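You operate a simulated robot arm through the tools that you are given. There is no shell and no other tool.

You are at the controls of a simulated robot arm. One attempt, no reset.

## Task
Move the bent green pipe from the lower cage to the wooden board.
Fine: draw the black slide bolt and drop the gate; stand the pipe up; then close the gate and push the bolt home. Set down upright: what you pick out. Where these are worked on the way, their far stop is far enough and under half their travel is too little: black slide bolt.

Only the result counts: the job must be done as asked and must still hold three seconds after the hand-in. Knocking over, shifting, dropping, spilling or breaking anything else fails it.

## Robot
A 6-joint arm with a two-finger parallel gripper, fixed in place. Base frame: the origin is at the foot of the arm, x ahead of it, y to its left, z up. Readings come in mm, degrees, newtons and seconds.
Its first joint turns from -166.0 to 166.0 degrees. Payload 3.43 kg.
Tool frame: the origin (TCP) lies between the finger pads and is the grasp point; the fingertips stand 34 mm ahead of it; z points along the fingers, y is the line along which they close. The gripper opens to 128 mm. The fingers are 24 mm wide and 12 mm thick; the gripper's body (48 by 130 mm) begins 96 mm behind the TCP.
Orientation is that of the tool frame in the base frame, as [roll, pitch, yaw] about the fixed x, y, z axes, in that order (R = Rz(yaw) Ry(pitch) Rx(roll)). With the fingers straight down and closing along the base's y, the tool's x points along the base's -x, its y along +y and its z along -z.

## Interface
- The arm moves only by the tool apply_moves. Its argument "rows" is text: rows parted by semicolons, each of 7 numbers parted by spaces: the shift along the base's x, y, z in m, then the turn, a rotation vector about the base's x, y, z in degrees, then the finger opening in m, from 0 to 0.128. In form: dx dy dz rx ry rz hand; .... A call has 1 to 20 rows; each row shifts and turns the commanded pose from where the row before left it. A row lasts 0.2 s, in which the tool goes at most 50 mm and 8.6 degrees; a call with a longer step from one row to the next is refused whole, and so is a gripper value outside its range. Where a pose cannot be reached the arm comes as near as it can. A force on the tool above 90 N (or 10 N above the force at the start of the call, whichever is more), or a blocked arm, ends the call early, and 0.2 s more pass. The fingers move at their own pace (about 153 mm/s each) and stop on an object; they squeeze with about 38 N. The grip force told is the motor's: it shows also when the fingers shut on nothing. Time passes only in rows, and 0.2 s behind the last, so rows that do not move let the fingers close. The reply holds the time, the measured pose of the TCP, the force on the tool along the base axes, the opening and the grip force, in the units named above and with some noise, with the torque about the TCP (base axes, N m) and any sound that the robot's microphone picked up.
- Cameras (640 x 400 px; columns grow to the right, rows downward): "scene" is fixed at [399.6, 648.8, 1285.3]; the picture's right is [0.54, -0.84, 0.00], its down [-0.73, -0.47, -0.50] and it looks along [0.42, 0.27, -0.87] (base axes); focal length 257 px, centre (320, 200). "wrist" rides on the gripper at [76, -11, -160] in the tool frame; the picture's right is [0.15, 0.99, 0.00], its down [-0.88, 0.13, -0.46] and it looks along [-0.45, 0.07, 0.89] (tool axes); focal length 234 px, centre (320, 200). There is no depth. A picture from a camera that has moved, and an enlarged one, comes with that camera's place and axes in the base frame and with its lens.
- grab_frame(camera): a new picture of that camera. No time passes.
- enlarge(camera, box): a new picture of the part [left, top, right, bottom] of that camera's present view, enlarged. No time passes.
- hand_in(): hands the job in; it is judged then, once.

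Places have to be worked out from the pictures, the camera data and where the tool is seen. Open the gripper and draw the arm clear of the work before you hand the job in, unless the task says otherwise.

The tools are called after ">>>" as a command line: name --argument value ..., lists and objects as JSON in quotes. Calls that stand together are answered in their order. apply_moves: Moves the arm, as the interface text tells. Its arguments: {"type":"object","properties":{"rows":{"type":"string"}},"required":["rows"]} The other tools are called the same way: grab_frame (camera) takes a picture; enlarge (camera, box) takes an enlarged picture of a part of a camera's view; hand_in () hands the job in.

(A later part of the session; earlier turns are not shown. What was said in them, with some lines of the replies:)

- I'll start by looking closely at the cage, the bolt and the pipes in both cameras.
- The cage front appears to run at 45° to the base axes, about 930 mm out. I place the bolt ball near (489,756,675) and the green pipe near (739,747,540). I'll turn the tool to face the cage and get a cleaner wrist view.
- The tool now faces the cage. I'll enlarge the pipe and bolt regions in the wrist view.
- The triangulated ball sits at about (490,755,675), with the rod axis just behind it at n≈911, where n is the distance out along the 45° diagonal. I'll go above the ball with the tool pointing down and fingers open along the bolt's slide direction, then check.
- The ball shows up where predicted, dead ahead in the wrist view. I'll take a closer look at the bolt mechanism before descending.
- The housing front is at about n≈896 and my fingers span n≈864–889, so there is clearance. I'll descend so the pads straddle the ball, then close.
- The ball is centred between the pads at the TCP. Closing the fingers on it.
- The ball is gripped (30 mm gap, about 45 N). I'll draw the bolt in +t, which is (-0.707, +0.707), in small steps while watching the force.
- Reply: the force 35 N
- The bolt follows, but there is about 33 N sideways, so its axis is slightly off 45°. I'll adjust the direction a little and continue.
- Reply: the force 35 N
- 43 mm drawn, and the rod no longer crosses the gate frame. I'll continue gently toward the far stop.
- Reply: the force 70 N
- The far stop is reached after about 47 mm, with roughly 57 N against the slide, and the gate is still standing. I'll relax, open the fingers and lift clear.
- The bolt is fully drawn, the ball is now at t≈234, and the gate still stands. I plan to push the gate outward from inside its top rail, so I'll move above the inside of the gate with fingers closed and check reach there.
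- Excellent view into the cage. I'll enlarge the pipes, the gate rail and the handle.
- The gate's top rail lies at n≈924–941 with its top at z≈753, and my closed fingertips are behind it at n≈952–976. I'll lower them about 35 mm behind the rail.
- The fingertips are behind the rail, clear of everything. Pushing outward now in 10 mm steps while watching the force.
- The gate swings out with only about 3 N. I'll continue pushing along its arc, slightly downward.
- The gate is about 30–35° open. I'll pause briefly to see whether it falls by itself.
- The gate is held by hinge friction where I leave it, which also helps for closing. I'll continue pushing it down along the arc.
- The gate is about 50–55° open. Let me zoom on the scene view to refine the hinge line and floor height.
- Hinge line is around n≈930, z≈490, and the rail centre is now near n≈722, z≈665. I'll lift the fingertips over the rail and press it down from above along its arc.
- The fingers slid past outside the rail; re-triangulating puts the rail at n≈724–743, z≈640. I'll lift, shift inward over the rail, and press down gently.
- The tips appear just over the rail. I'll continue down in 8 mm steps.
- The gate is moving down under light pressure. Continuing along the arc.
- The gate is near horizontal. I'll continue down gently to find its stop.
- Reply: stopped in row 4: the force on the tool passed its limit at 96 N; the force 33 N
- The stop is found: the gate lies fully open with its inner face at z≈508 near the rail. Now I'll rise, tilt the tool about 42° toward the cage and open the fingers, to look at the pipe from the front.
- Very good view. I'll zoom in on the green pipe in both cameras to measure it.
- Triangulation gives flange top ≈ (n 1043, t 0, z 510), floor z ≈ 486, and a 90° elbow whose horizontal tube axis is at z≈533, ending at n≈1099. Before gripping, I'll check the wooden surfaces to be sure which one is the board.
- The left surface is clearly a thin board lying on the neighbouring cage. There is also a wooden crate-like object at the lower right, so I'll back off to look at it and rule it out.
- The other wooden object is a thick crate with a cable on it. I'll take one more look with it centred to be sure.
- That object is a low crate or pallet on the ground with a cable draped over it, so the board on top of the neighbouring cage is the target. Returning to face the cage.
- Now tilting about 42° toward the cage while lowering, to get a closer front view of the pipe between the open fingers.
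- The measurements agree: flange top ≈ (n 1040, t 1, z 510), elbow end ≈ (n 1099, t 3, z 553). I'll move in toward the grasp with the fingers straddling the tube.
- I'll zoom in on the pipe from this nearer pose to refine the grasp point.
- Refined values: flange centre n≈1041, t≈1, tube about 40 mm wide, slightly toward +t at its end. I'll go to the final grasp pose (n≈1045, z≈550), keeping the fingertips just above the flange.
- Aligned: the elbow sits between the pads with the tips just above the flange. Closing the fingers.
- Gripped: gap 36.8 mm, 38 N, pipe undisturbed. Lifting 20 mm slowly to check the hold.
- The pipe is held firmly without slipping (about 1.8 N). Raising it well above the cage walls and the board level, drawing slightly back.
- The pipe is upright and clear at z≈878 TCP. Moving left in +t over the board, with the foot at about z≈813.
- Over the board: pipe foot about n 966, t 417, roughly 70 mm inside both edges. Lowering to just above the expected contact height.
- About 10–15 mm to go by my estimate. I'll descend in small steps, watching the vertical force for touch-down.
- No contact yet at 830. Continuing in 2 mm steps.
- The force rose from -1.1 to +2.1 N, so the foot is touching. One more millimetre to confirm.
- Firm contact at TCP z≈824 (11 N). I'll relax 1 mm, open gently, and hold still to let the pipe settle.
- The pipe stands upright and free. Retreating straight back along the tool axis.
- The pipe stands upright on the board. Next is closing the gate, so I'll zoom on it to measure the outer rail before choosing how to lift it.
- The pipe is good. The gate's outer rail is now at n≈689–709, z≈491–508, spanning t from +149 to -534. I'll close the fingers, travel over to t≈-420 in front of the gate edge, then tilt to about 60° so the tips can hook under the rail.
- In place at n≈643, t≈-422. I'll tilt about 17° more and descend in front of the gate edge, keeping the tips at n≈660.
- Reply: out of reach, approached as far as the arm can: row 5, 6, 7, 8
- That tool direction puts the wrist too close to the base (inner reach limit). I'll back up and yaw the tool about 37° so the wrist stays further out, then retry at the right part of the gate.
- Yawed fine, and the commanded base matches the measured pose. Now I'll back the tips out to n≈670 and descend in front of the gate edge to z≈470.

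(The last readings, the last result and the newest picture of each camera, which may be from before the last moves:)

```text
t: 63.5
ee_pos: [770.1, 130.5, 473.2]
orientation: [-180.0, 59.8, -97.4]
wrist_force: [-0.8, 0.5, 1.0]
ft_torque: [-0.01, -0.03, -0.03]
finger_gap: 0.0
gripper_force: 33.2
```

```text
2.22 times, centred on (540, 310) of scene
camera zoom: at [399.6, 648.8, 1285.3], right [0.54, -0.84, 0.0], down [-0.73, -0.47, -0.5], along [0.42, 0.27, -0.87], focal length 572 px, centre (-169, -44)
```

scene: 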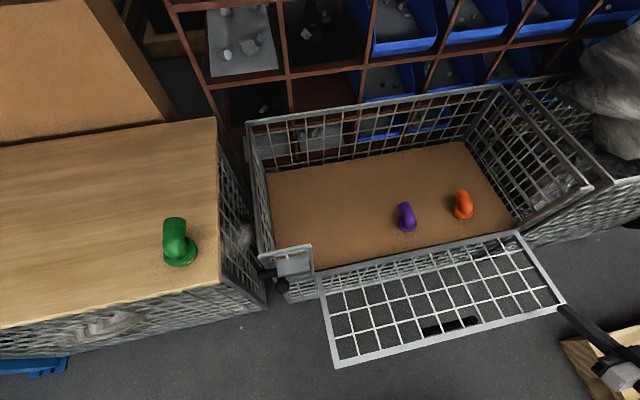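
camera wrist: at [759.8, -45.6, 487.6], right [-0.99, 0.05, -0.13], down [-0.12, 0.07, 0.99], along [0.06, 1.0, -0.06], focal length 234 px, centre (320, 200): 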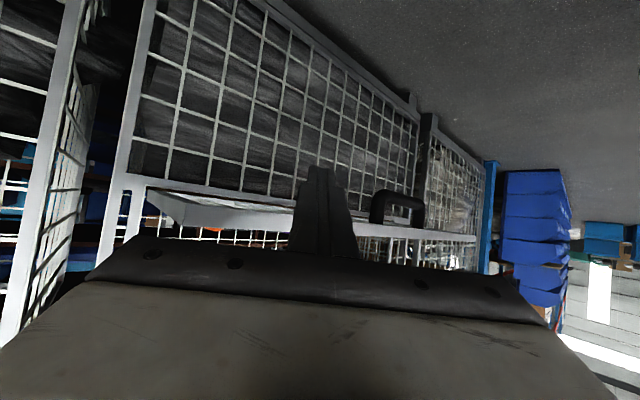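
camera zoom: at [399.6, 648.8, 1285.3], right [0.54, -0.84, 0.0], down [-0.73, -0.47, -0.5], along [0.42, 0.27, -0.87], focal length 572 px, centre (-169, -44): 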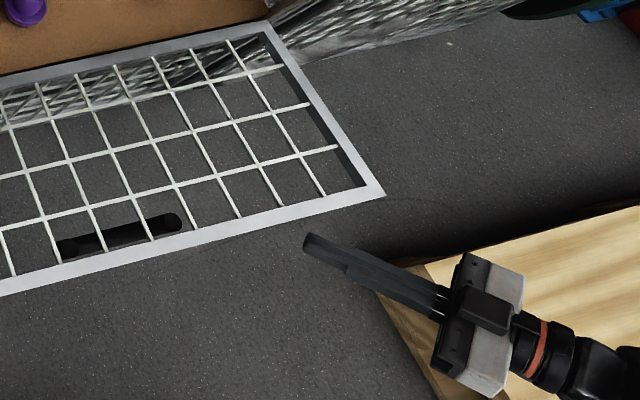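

Reached: tips are below gate level, in front of the edge. Now moving +n 36 mm under the rail, then lifting slightly to make contact.

>>> apply_moves --rows "0.0085 0.0085 0 0 0 0 0;0.0085 0.0085 0 0 0 0 0;0.0085 0.0085 0 0 0 0 0;0 0 0.010 0 0 0 0;0 0 0.010 0 0 0 0;0 0 0 0 0 0 0"

>>> grab_frame --camera "wrist"

>>> enlarge --camera "scene" --box '[440, 220, 640, 400]'

```text
t: 64.9
ee_pos: [799.2, 155.0, 491.4]
orientation: [179.8, 59.7, -97.4]
wrist_force: [-7.6, -0.8, -8.7]
ft_torque: [-0.05, 0.06, 0.07]
finger_gap: 0.0
gripper_force: 33.3
```

```text
taken
camera wrist: at [787.8, -21.1, 507.0], right [-0.99, 0.05, -0.13], down [-0.12, 0.07, 0.99], along [0.06, 1.0, -0.06], focal length 234 px, centre (320, 200)
```

wrist: 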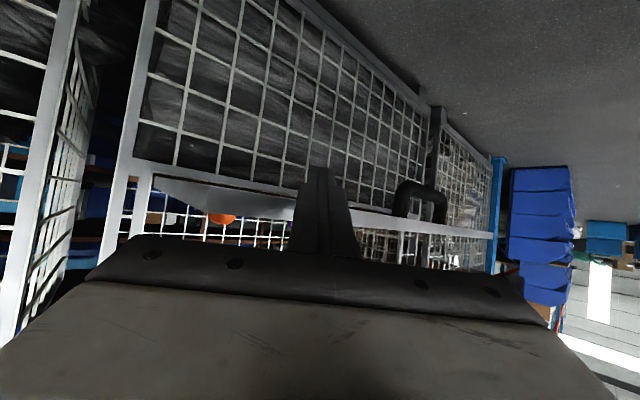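

```text
2.22 times, centred on (540, 310) of scene
camera zoom: at [399.6, 648.8, 1285.3], right [0.54, -0.84, 0.0], down [-0.73, -0.47, -0.5], along [0.42, 0.27, -0.87], focal length 572 px, centre (-169, -44)
```

zoom: 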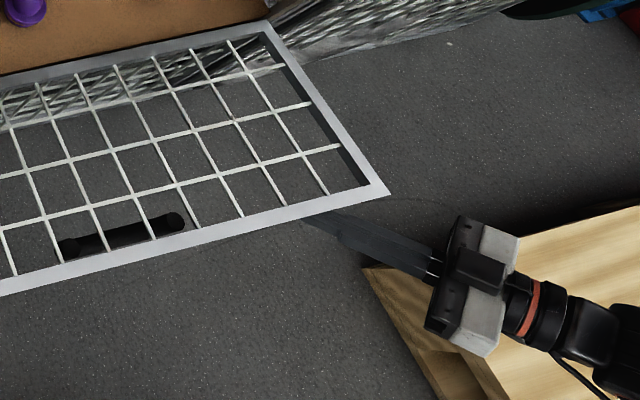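

Contact under the rail (≈9 N) and the gate starts to rise. Lifting along the gate's arc.

>>> apply_moves --rows "0 0 0.014 0 0 0 0;0 0 0.014 0 0 0 0;0.0003 0.0003 0.014 0 0 0 0;0.0007 0.0007 0.014 0 0 0 0;0.002 0.002 0.013 0 0 0 0;0.002 0.002 0.013 0 0 0 0;0.0025 0.0025 0.013 0 0 0 0"

>>> grab_frame --camera "wrist"

>>> enlarge --camera "scene" --box '[440, 220, 640, 400]'

```text
t: 66.5
ee_pos: [806.7, 163.3, 587.7]
orientation: [179.9, 59.7, -97.4]
wrist_force: [2.8, -3.0, -11.6]
ft_torque: [-0.21, 0.16, -0.04]
finger_gap: 0.1
gripper_force: 33.4
```

```text
taken
camera wrist: at [795.6, -13.0, 601.5], right [-0.99, 0.05, -0.13], down [-0.12, 0.07, 0.99], along [0.06, 1.0, -0.06], focal length 234 px, centre (320, 200)
```

wrist: 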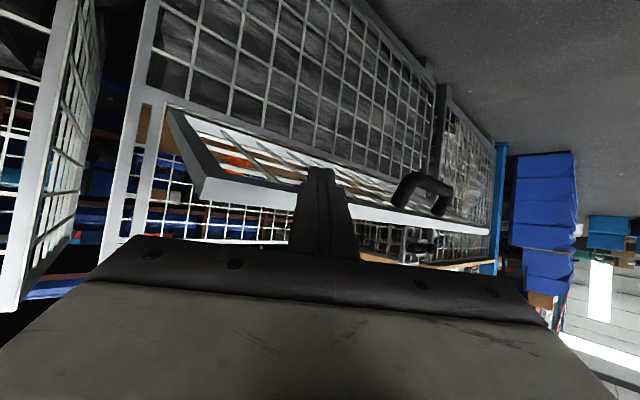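

```text
2.22 times, centred on (540, 310) of scene
camera zoom: at [399.6, 648.8, 1285.3], right [0.54, -0.84, 0.0], down [-0.73, -0.47, -0.5], along [0.42, 0.27, -0.87], focal length 572 px, centre (-169, -44)
```

zoom: 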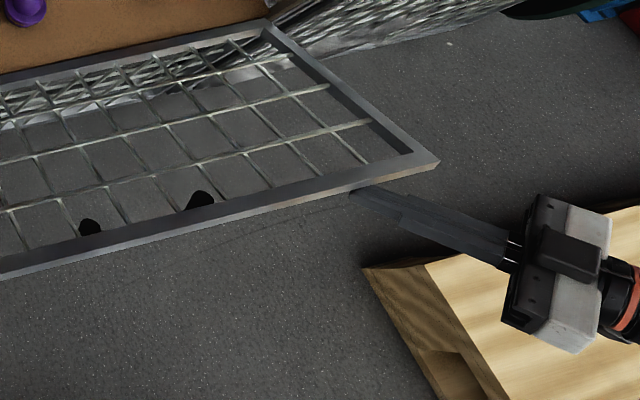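

The gate is rising (about 20°), carried on the fingertips. Continuing the arc with a slight inward bias.

>>> apply_moves --rows "0.0042 0.0042 0.012 0 0 0 0;0.0042 0.0042 0.012 0 0 0 0;0.0042 0.0042 0.012 0 0 0 0;0.0052 0.0052 0.0113 0 0 0 0;0.0052 0.0052 0.0113 0 0 0 0;0.0052 0.0052 0.0113 0 0 0 0"

>>> grab_frame --camera "wrist"

>>> enlarge --camera "scene" --box '[400, 180, 640, 380]'

```text
t: 67.9
ee_pos: [834.1, 190.2, 657.7]
orientation: [179.8, 59.6, -97.4]
wrist_force: [-3.9, 1.8, -14.6]
ft_torque: [-0.47, 0.28, 0.1]
finger_gap: 0.3
gripper_force: 33.0
```

```text
taken
camera wrist: at [823.9, 15.0, 672.5], right [-0.99, 0.05, -0.13], down [-0.12, 0.07, 0.99], along [0.06, 1.0, -0.06], focal length 234 px, centre (320, 200)
```

wrist: 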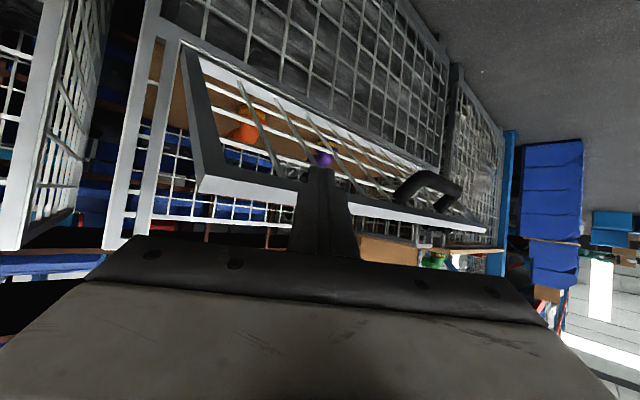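

```text
2.00 times, centred on (520, 280) of scene
camera zoom: at [399.6, 648.8, 1285.3], right [0.54, -0.84, 0.0], down [-0.73, -0.47, -0.5], along [0.42, 0.27, -0.87], focal length 515 px, centre (-80, 40)
```

zoom: 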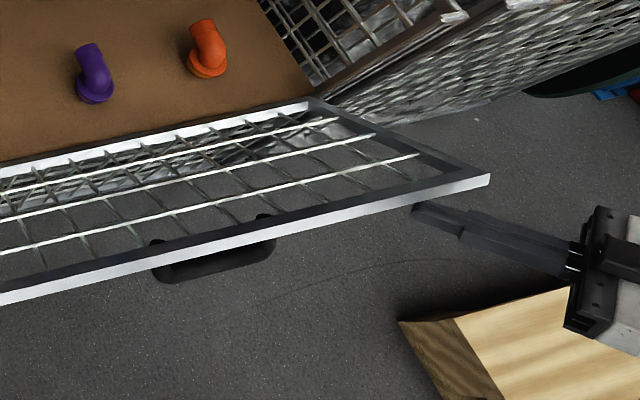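

About 45° now, still well supported. Continuing.

>>> apply_moves --rows "0.0066 0.0066 0.0097 0 0 0 0;0.0066 0.0066 0.0097 0 0 0 0;0.0066 0.0066 0.0097 0 0 0 0;0.0075 0.0075 0.008 0 0 0 0;0.0075 0.0075 0.008 0 0 0 0;0.0075 0.0075 0.008 0 0 0 0"

>>> grab_frame --camera "wrist"

>>> enlarge --camera "scene" --box '[400, 160, 640, 360]'

```text
t: 69.3
ee_pos: [878.0, 232.9, 712.9]
orientation: [-179.9, 59.8, -97.4]
wrist_force: [-2.4, -4.3, -12.8]
ft_torque: [-0.45, 0.22, 0.03]
finger_gap: 0.1
gripper_force: 33.4
```

```text
taken
camera wrist: at [866.5, 56.8, 726.6], right [-0.99, 0.05, -0.13], down [-0.12, 0.07, 0.99], along [0.06, 1.0, -0.06], focal length 234 px, centre (320, 200)
```

wrist: 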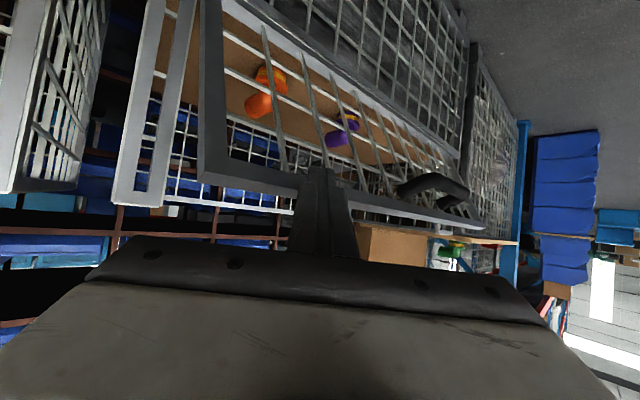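

```text
2.00 times, centred on (520, 260) of scene
camera zoom: at [399.6, 648.8, 1285.3], right [0.54, -0.84, 0.0], down [-0.73, -0.47, -0.5], along [0.42, 0.27, -0.87], focal length 515 px, centre (-80, 80)
```

zoom: 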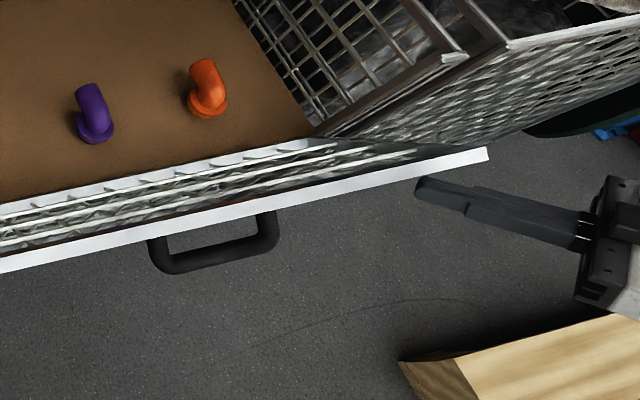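

About 65° now. Continuing with mostly inward motion, keeping the tips on the top rail.

>>> apply_moves --rows "0.0062 0.0062 0.0048 0 0 0 0;0.0062 0.0062 0.0048 0 0 0 0;0.0062 0.0062 0.0048 0 0 0 0;0.0062 0.0062 0.0048 0 0 0 0;0.0067 0.0067 0.0035 0 0 0 0;0.0067 0.0067 0.0035 0 0 0 0;0.0067 0.0067 0.0035 0 0 0 0"

>>> grab_frame --camera "wrist"

>>> enlarge --camera "scene" --box '[400, 140, 640, 340]'

```text
t: 70.9
ee_pos: [923.3, 275.9, 741.2]
orientation: [-179.8, 59.8, -97.3]
wrist_force: [-7.4, -1.2, -6.7]
ft_torque: [-0.26, 0.15, 0.26]
finger_gap: 0.0
gripper_force: 32.5
```

```text
taken
camera wrist: at [912.3, 101.2, 755.9], right [-0.99, 0.05, -0.13], down [-0.12, 0.07, 0.99], along [0.06, 1.0, -0.06], focal length 234 px, centre (320, 200)
```

wrist: 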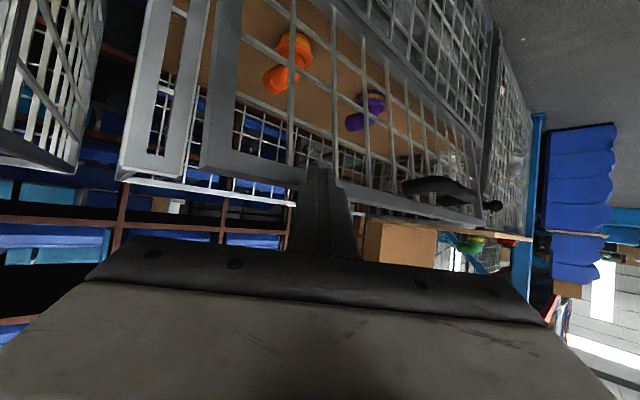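

```text
2.00 times, centred on (520, 240) of scene
camera zoom: at [399.6, 648.8, 1285.3], right [0.54, -0.84, 0.0], down [-0.73, -0.47, -0.5], along [0.42, 0.27, -0.87], focal length 515 px, centre (-80, 120)
```

zoom: 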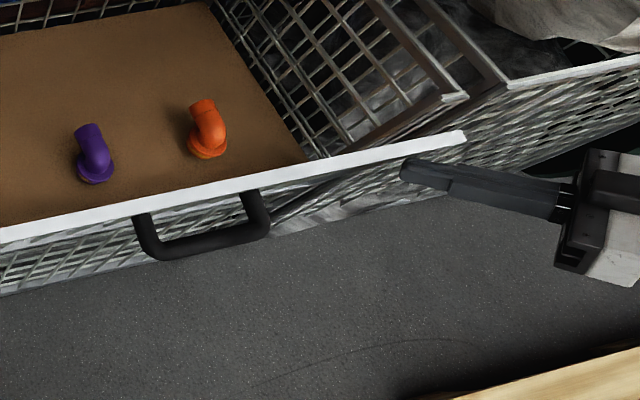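

About 80° closed. I'll continue pushing in +n toward the stop with smaller steps.

>>> apply_moves --rows "0.005 0.005 0.002 0 0 0 0;0.005 0.005 0.001 0 0 0 0;0.005 0.005 0.001 0 0 0 0;0.005 0.005 0.001 0 0 0 0;0.005 0.005 0 0 0 0 0"

>>> grab_frame --camera "wrist"

>>> enlarge --camera "scene" --box '[240, 120, 640, 330]'

```text
t: 72.1
ee_pos: [946.9, 303.0, 747.5]
orientation: [-179.9, 59.8, -97.2]
wrist_force: [0.2, -9.2, 4.5]
ft_torque: [0.07, -0.11, -0.17]
finger_gap: 0.0
gripper_force: 32.9
```

```text
taken
camera wrist: at [936.0, 126.9, 761.5], right [-0.99, 0.05, -0.13], down [-0.12, 0.07, 0.99], along [0.06, 1.0, -0.06], focal length 234 px, centre (320, 200)
```

wrist: 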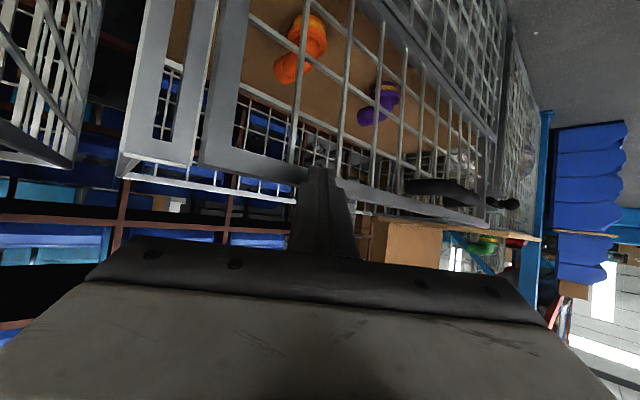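

```text
1.60 times, centred on (440, 225) of scene
camera zoom: at [399.6, 648.8, 1285.3], right [0.54, -0.84, 0.0], down [-0.73, -0.47, -0.5], along [0.42, 0.27, -0.87], focal length 412 px, centre (128, 160)
```

zoom: 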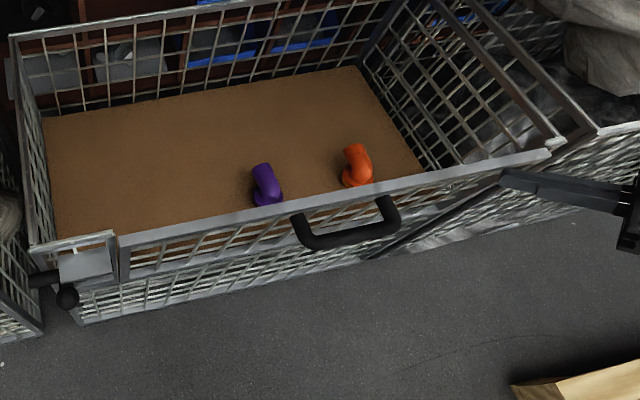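

Almost shut. Pushing the last millimetres in 2 mm steps until the stop is felt.

>>> apply_moves --rows "0.0014 0.0014 0 0 0 0 0;0.0014 0.0014 0 0 0 0 0;0.0014 0.0014 0 0 0 0 0"

>>> apply_moves --rows "0.0014 0.0014 0 0 0 0 0;0.0014 0.0014 0 0 0 0 0"

>>> enlarge --camera "scene" --box '[250, 200, 360, 300]'

```text
t: 72.9
ee_pos: [951.1, 307.1, 746.7]
orientation: [-179.8, 59.9, -97.2]
wrist_force: [-1.3, -9.3, 18.2]
ft_torque: [0.55, -0.27, -0.12]
finger_gap: 0.1
gripper_force: 33.1
```

```text
t: 73.5
ee_pos: [954.4, 310.0, 744.7]
orientation: [179.9, 59.7, -97.4]
wrist_force: [-7.0, -3.4, -6.5]
ft_torque: [-0.26, 0.14, 0.19]
finger_gap: 0.1
gripper_force: 33.4
```

```text
4.00 times, centred on (305, 250) of scene
camera zoom: at [399.6, 648.8, 1285.3], right [0.54, -0.84, 0.0], down [-0.73, -0.47, -0.5], along [0.42, 0.27, -0.87], focal length 1030 px, centre (380, 0)
```

zoom: 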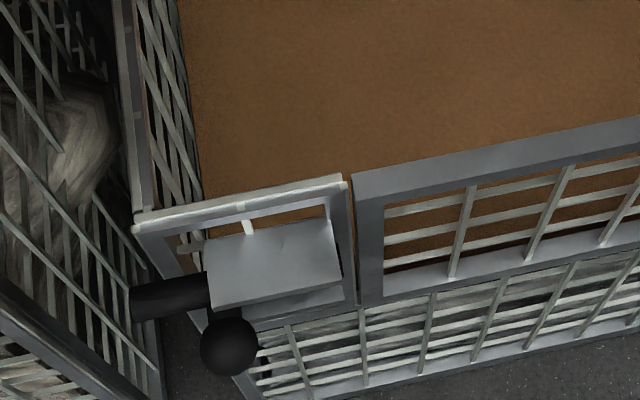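

Nearly flush with its original position. I'll push a little more to be sure it is against the stop.

>>> apply_moves --rows "0.0014 0.0014 0 0 0 0 0;0.0014 0.0014 0 0 0 0 0"

>>> apply_moves --rows "0.0014 0.0014 0 0 0 0 0;0.0014 0.0014 0 0 0 0 0"

>>> grab_frame --camera "wrist"

>>> enlarge --camera "scene" --box '[250, 200, 360, 300]'

```text
t: 74.1
ee_pos: [956.7, 309.8, 746.6]
orientation: [180.0, 59.7, -97.3]
wrist_force: [-20.2, -15.0, -6.5]
ft_torque: [-0.36, 0.26, 0.41]
finger_gap: 0.0
gripper_force: 32.9
```

```text
t: 74.7
ee_pos: [957.0, 311.8, 745.5]
orientation: [179.8, 59.6, -97.3]
wrist_force: [-41.0, -58.3, 13.8]
ft_torque: [0.0, 0.15, 0.52]
finger_gap: 0.0
gripper_force: 33.0
stopped in row 2: the force on the tool passed its limit at 96 N (the readings are from after the stop); the commanded pose is now the measured one
```

```text
taken
camera wrist: at [946.6, 136.2, 760.9], right [-0.99, 0.05, -0.12], down [-0.12, 0.07, 0.99], along [0.06, 1.0, -0.06], focal length 234 px, centre (320, 200)
```

wrist: 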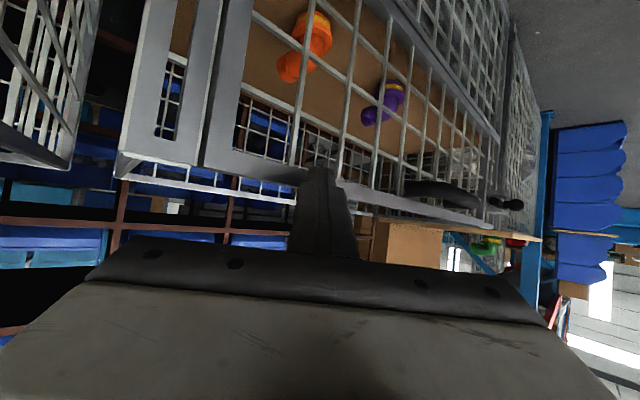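

```text
4.00 times, centred on (305, 250) of scene
camera zoom: at [399.6, 648.8, 1285.3], right [0.54, -0.84, 0.0], down [-0.73, -0.47, -0.5], along [0.42, 0.27, -0.87], focal length 1030 px, centre (380, 0)
```

zoom: 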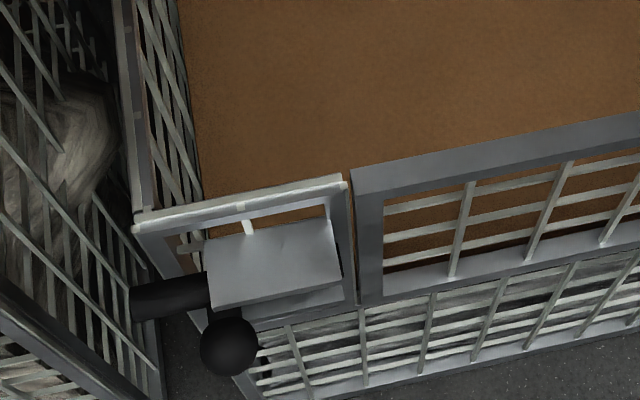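

The gate is firmly against its stop (force over 70 N) and looks flush as at the start. I'll retreat carefully and check that it stays shut.

>>> apply_moves --rows "-0.007 -0.007 0 0 0 0 0;-0.014 -0.014 0 0 0 0 0;-0.020 -0.020 0.010 0 0 0 0;0 0 0.045 0 0 -7.5 0;0 0 0.045 0 0 -7.5 0;0 0 0.045 0 0 -7.5 0;0 0 0.045 0 0 -7.5 0;0 0 0 0 0 -7.5 0"

>>> grab_frame --camera "scene"

>>> enlarge --camera "scene" --box '[250, 200, 360, 300]'

```text
t: 76.5
ee_pos: [918.2, 273.2, 933.6]
orientation: [179.7, 59.6, -135.2]
wrist_force: [0.9, 0.4, -1.1]
ft_torque: [0.07, -0.04, -0.01]
finger_gap: 0.1
gripper_force: 32.8
```

```text
taken
```

scene: 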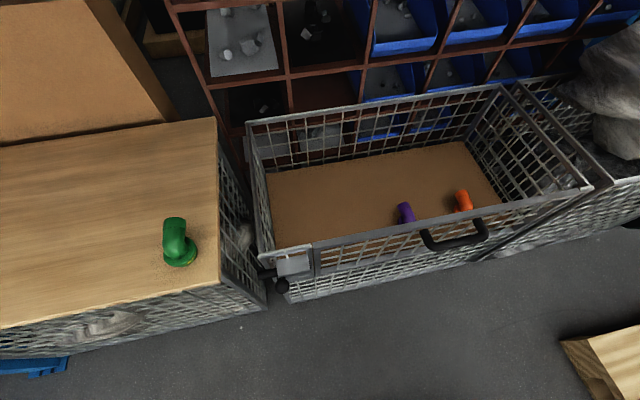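

```text
4.00 times, centred on (305, 250) of scene
camera zoom: at [399.6, 648.8, 1285.3], right [0.54, -0.84, 0.0], down [-0.73, -0.47, -0.5], along [0.42, 0.27, -0.87], focal length 1030 px, centre (380, 0)
```

zoom: 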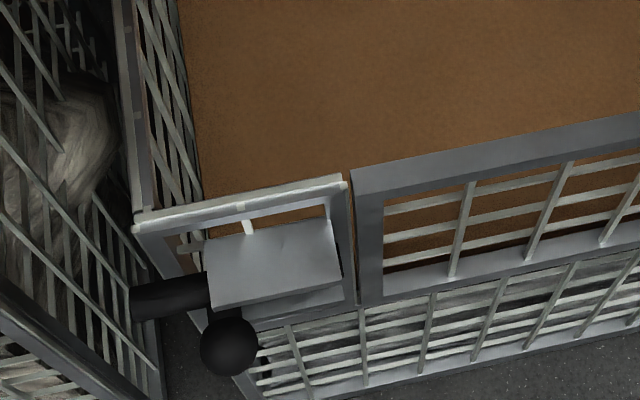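

The gate stays shut, flush as at the beginning. Now I'll bring the tool back to pointing down and travel to above the bolt ball at x≈454, y≈785.

>>> apply_moves --rows "-0.0310 0.0341 0 -6 6 0 0;-0.0310 0.0341 0 -6 6 0 0;-0.0310 0.0341 0 -6 6 0 0;-0.0310 0.0341 0 -6 6 0 0;-0.0310 0.0341 0 -6 6 0 0;-0.0310 0.0341 0 -6 6 0 0;-0.0310 0.0341 0 -6 6 0 0;-0.0310 0.0341 0 0 0 0 0;-0.0310 0.0341 0 0 0 0 0.02;-0.0310 0.0341 0 0 0 0 0.04;-0.0310 0.0341 0 0 0 0 0.07;-0.0310 0.0341 0 0 0 0 0.07;-0.0310 0.0341 0 0 0 0 0.07;-0.0310 0.0341 0 0 0 0 0.07;-0.0310 0.0341 0 0 0 0 0.07;0 0 -0.03 0 0 0 0.07;0 0 -0.03 0 0 0 0.07;0 0 -0.03 0 0 0 0.07;0 0 -0.02 0 0 0 0.07;0 0 0 0 0 0 0.07"

>>> grab_frame --camera "wrist"

>>> enlarge --camera "wrist" --box '[230, 110, 410, 230]'

```text
t: 80.7
ee_pos: [453.2, 784.5, 823.5]
orientation: [179.7, 0.2, -134.9]
wrist_force: [0.5, -0.4, -0.2]
ft_torque: [0.04, 0.0, 0.01]
finger_gap: 70.2
gripper_force: 0.0
```

```text
taken
camera wrist: at [407.6, 723.2, 983.5], right [-0.8, 0.59, 0.01], down [0.53, 0.71, 0.46], along [0.27, 0.37, -0.89], focal length 234 px, centre (320, 200)
```

wrist: 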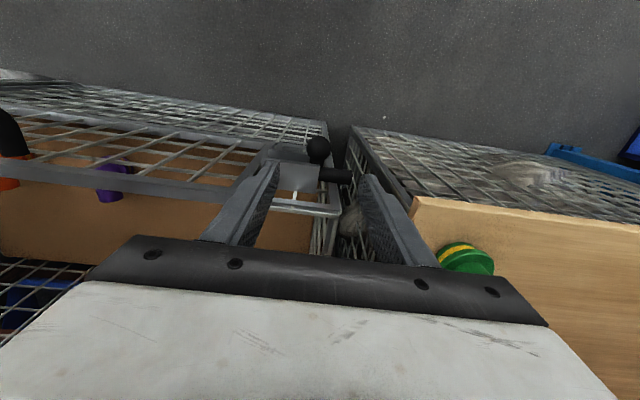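

```text
3.33 times, centred on (320, 170) of wrist
camera zoom: at [407.6, 723.2, 983.5], right [-0.8, 0.59, 0.01], down [0.53, 0.71, 0.46], along [0.27, 0.37, -0.89], focal length 781 px, centre (320, 300)
```

zoom: 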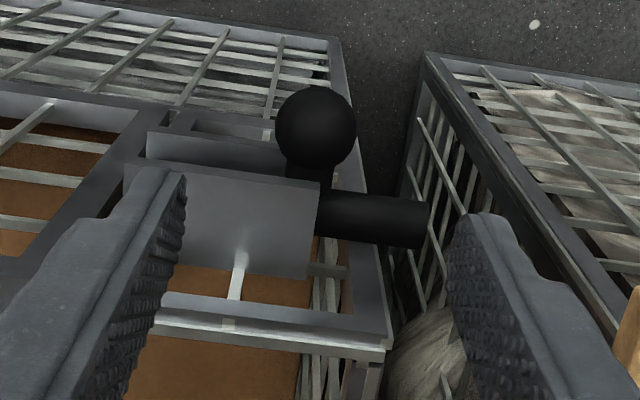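

Aligned over the ball (n≈875, t≈234). Descending with a 70 mm opening to straddle it.

>>> apply_moves --rows "0 0 -0.027 0 0 0 0.07;0 0 -0.027 0 0 0 0.07;0 0 -0.027 0 0 0 0.07;0 0 -0.027 0 0 0 0.07;0 0 -0.026 0 0 0 0.07;0 0 0 0 0 0 0.07"

>>> grab_frame --camera "wrist"

```text
t: 82.1
ee_pos: [452.2, 785.6, 689.5]
orientation: [179.6, 0.2, -134.9]
wrist_force: [-0.4, 0.3, -0.2]
ft_torque: [0.0, -0.01, -0.01]
finger_gap: 69.9
gripper_force: 0.0
```

```text
taken
camera wrist: at [408.2, 723.1, 848.8], right [-0.8, 0.59, 0.01], down [0.53, 0.71, 0.46], along [0.27, 0.37, -0.89], focal length 234 px, centre (320, 200)
```

wrist: 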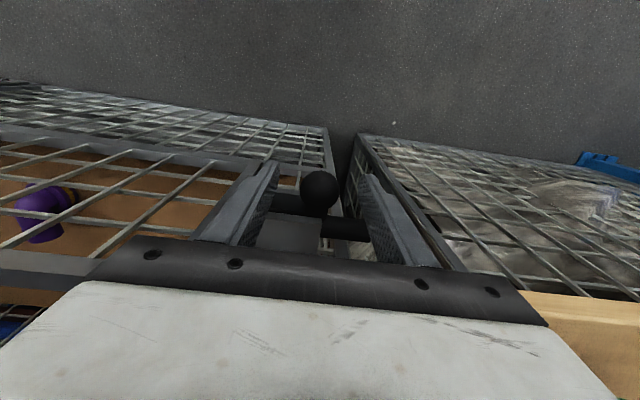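

The ball is centred between the pads. Gripping it, then pushing the bolt home toward -t in 5 mm steps.

>>> apply_moves --rows "0 0 0 0 0 0 0.040;0 0 0 0 0 0 0.020;0 0 0 0 0 0 0.020;0 0 0 0 0 0 0.020"

>>> apply_moves --rows "0.0035 -0.0035 0 0 0 0 0.020;0.0035 -0.0035 0 0 0 0 0.020;0.0035 -0.0035 0 0 0 0 0.020"

>>> enlarge --camera "wrist" --box '[150, 120, 450, 290]'

```text
t: 83.1
ee_pos: [452.9, 785.0, 690.7]
orientation: [179.5, 0.1, -134.9]
wrist_force: [0.1, -0.7, -0.9]
ft_torque: [-0.09, -0.2, -0.14]
finger_gap: 30.3
gripper_force: 44.8
```

```text
t: 83.9
ee_pos: [464.0, 774.7, 689.2]
orientation: [179.6, 0.0, -134.9]
wrist_force: [5.9, 6.2, -3.9]
ft_torque: [-0.23, -0.14, -0.23]
finger_gap: 30.2
gripper_force: 44.8
```

```text
2.13 times, centred on (300, 205) of wrist
camera zoom: at [418.8, 712.7, 848.9], right [-0.8, 0.59, 0.01], down [0.53, 0.71, 0.46], along [0.27, 0.37, -0.89], focal length 500 px, centre (363, 189)
```

zoom: 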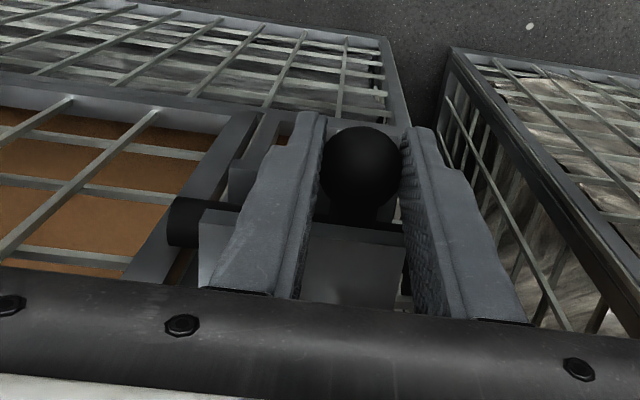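

The bolt slides freely and its tip is crossing in front of the gate post. Continuing toward home.

>>> apply_moves --rows "0.0035 -0.0035 0 0 0 0 0.020;0.0035 -0.0035 0 0 0 0 0.020;0.0035 -0.0035 0 0 0 0 0.020;0.0035 -0.0035 0 0 0 0 0.020;0.0035 -0.0035 0 0 0 0 0.020"

>>> enlarge --camera "wrist" --box '[150, 120, 450, 290]'

```text
t: 85.1
ee_pos: [481.3, 758.0, 690.7]
orientation: [179.7, 0.2, -135.0]
wrist_force: [12.5, 14.2, -5.2]
ft_torque: [0.22, -0.41, 0.04]
finger_gap: 30.1
gripper_force: 45.3
```

```text
2.13 times, centred on (300, 205) of wrist
camera zoom: at [436.0, 695.3, 848.9], right [-0.8, 0.59, 0.01], down [0.53, 0.71, 0.46], along [0.27, 0.37, -0.89], focal length 500 px, centre (363, 189)
```

zoom: 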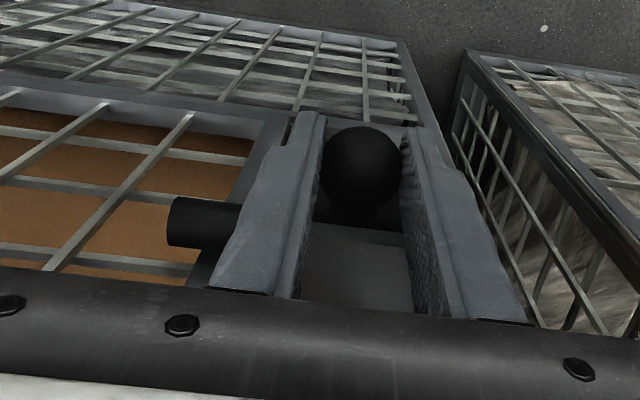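

7 mm or so to home. Pushing on in small steps until the end stop is felt.

>>> apply_moves --rows "0.0028 -0.0028 0 0 0 0 0.020;0.0028 -0.0028 0 0 0 0 0.020"

>>> apply_moves --rows "0.0014 -0.0014 0 0 0 0 0.020;0.0014 -0.0014 0 0 0 0 0.020"

>>> enlarge --camera "wrist" --box '[150, 120, 450, 290]'

```text
t: 85.7
ee_pos: [486.1, 751.6, 689.6]
orientation: [179.5, 0.1, -134.9]
wrist_force: [16.5, 21.4, 1.3]
ft_torque: [0.02, -0.36, -0.55]
finger_gap: 30.1
gripper_force: 45.0
```

```text
t: 86.3
ee_pos: [486.9, 751.4, 690.7]
orientation: [179.5, 0.1, -134.7]
wrist_force: [-2.5, 47.6, 0.2]
ft_torque: [1.17, -0.02, -0.62]
finger_gap: 30.3
gripper_force: 44.9
```

```text
2.13 times, centred on (300, 205) of wrist
camera zoom: at [442.1, 688.9, 848.7], right [-0.8, 0.59, 0.01], down [0.53, 0.71, 0.46], along [0.27, 0.38, -0.89], focal length 500 px, centre (363, 189)
```

zoom: 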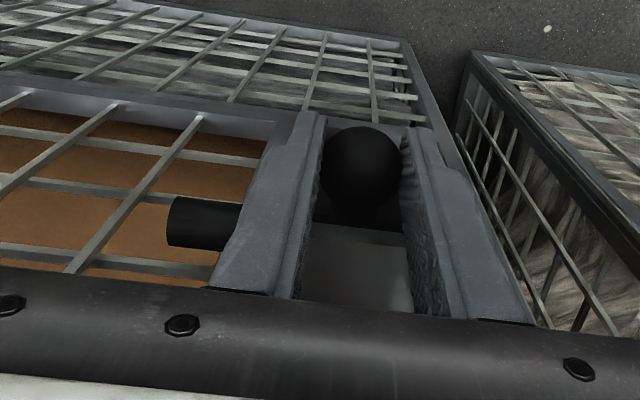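

Home stop felt: t≈187.0, the original position, with 35 N against the push. I'll relax, open the fingers and lift off.

>>> apply_moves --rows "0.0005 0.0005 0 0 0 0 0.020;0 0 0 0 0 0 0.045;0 0 0 0 0 0 0.070;0 0 0 0 0 0 0.070;0 0 0.020 0 0 0 0.070;0 0 0.035 0 0 0 0.070;0 0 0.040 0 0 0 0.070;0 0 0.040 0 0 0 0.070"

>>> enlarge --camera "wrist" --box '[200, 110, 440, 250]'

```text
t: 88.1
ee_pos: [488.5, 747.6, 825.3]
orientation: [179.7, 0.1, -134.9]
wrist_force: [-0.5, 0.3, 1.1]
ft_torque: [0.0, -0.02, 0.02]
finger_gap: 69.9
gripper_force: 0.1
```

```text
2.67 times, centred on (320, 180) of wrist
camera zoom: at [444.4, 686.2, 984.1], right [-0.8, 0.59, 0.01], down [0.53, 0.71, 0.46], along [0.27, 0.37, -0.89], focal length 624 px, centre (320, 253)
```

zoom: 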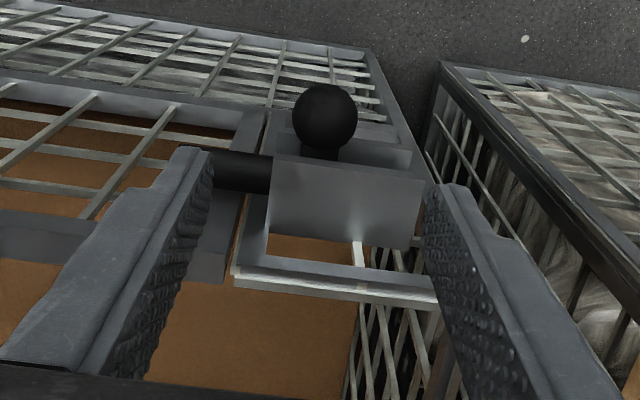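

The bolt is home across the gate. Now drawing the arm clear, back near its starting pose, with the gripper open, to inspect the final scene.

>>> apply_moves --rows "0 0 0.030 0 0 0 0.128;-0.0045 -0.0337 0.025 0 0 0 0.128;-0.0045 -0.0337 0.025 0 0 0 0.128;-0.0045 -0.0337 0.025 0 0 0 0.128;-0.0045 -0.0337 0.025 0 0 0 0.128;-0.0045 -0.0337 0.025 0 0 0 0.128;-0.0045 -0.0337 0 0 0 0 0.128;0 0 0 0 0 0 0.128;0 0 0 0 0 0 0.128"

>>> grab_frame --camera "scene"

>>> enlarge --camera "scene" --box '[250, 200, 360, 300]'

>>> enlarge --camera "scene" --box '[130, 190, 230, 280]'

>>> enlarge --camera "scene" --box '[380, 70, 640, 290]'

```text
t: 90.1
ee_pos: [462.3, 546.2, 979.9]
orientation: [179.6, 0.2, -134.8]
wrist_force: [0.3, -0.3, 0.3]
ft_torque: [-0.01, 0.04, -0.02]
finger_gap: 127.9
gripper_force: 0.1
```

```text
taken
```

scene: 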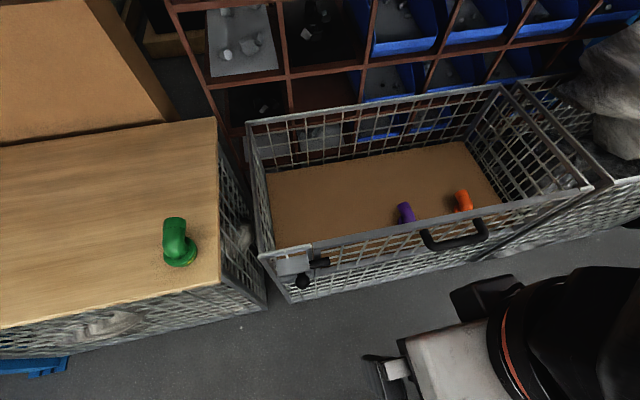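

```text
4.00 times, centred on (305, 250) of scene
camera zoom: at [399.6, 648.8, 1285.3], right [0.54, -0.84, 0.0], down [-0.73, -0.47, -0.5], along [0.42, 0.27, -0.87], focal length 1030 px, centre (380, 0)
```

zoom: 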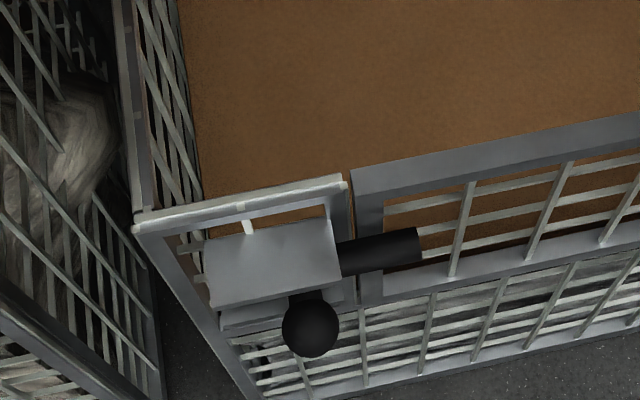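

```text
4.44 times, centred on (180, 235) of scene
camera zoom: at [399.6, 648.8, 1285.3], right [0.54, -0.84, 0.0], down [-0.73, -0.47, -0.5], along [0.42, 0.27, -0.87], focal length 1144 px, centre (942, 44)
```

zoom: 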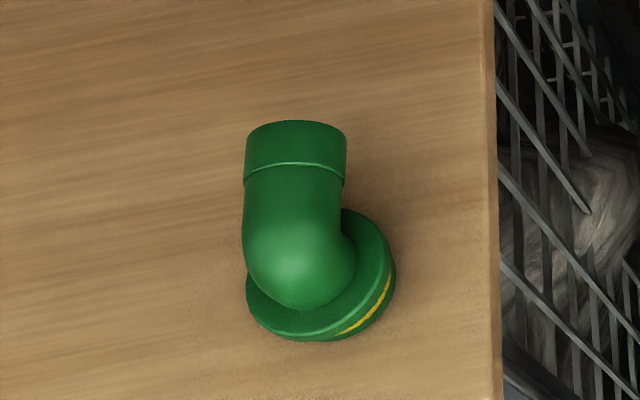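

```text
1.82 times, centred on (510, 180) of scene
camera zoom: at [399.6, 648.8, 1285.3], right [0.54, -0.84, 0.0], down [-0.73, -0.47, -0.5], along [0.42, 0.27, -0.87], focal length 468 px, centre (-26, 236)
```

zoom: 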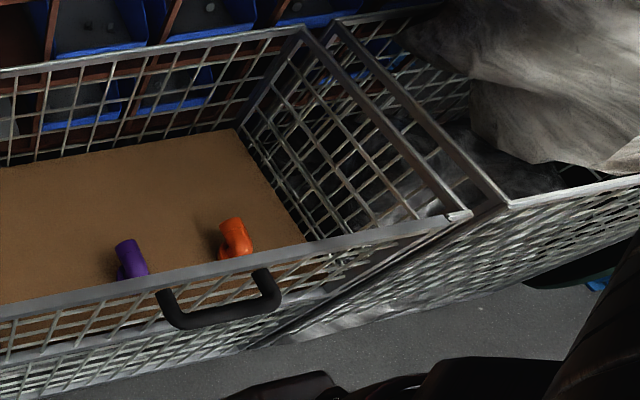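

The final pictures match what was asked. The pipe stands upright on the board, the gate is flush in its original position, the bolt ball and rod tip are back where they started, the other two pipes are untouched, and the arm is clear with the gripper open. Handing in.

>>> hand_in

```text
The job is handed in.
```

I've handed in the job. The bent green pipe stands upright on the wooden board, and the lower cage's gate is closed with the black slide bolt pushed home. The hand-in only returned that it was received, so I don't have the verdict.

- **Bolt:** I drew it about 47 mm to its far stop. Afterwards I pushed it back to its home stop, and the last pictures show it in its starting position.
- **Gate:** I lowered it fully to its stop. I then lifted it back until it pressed firmly against its closed stop, and it stayed shut when I let go.
- **Pipe:** I set it about 70 mm in from the board's front and right edges. It did not move when I released it.
- **Surroundings:** The purple and orange pipes look undisturbed. The arm is back near its starting position with the gripper open.

I took the light wooden board on top of the neighbouring cage as the target. The only other wooden surface nearby was a low crate on the ground, so I ruled that out.
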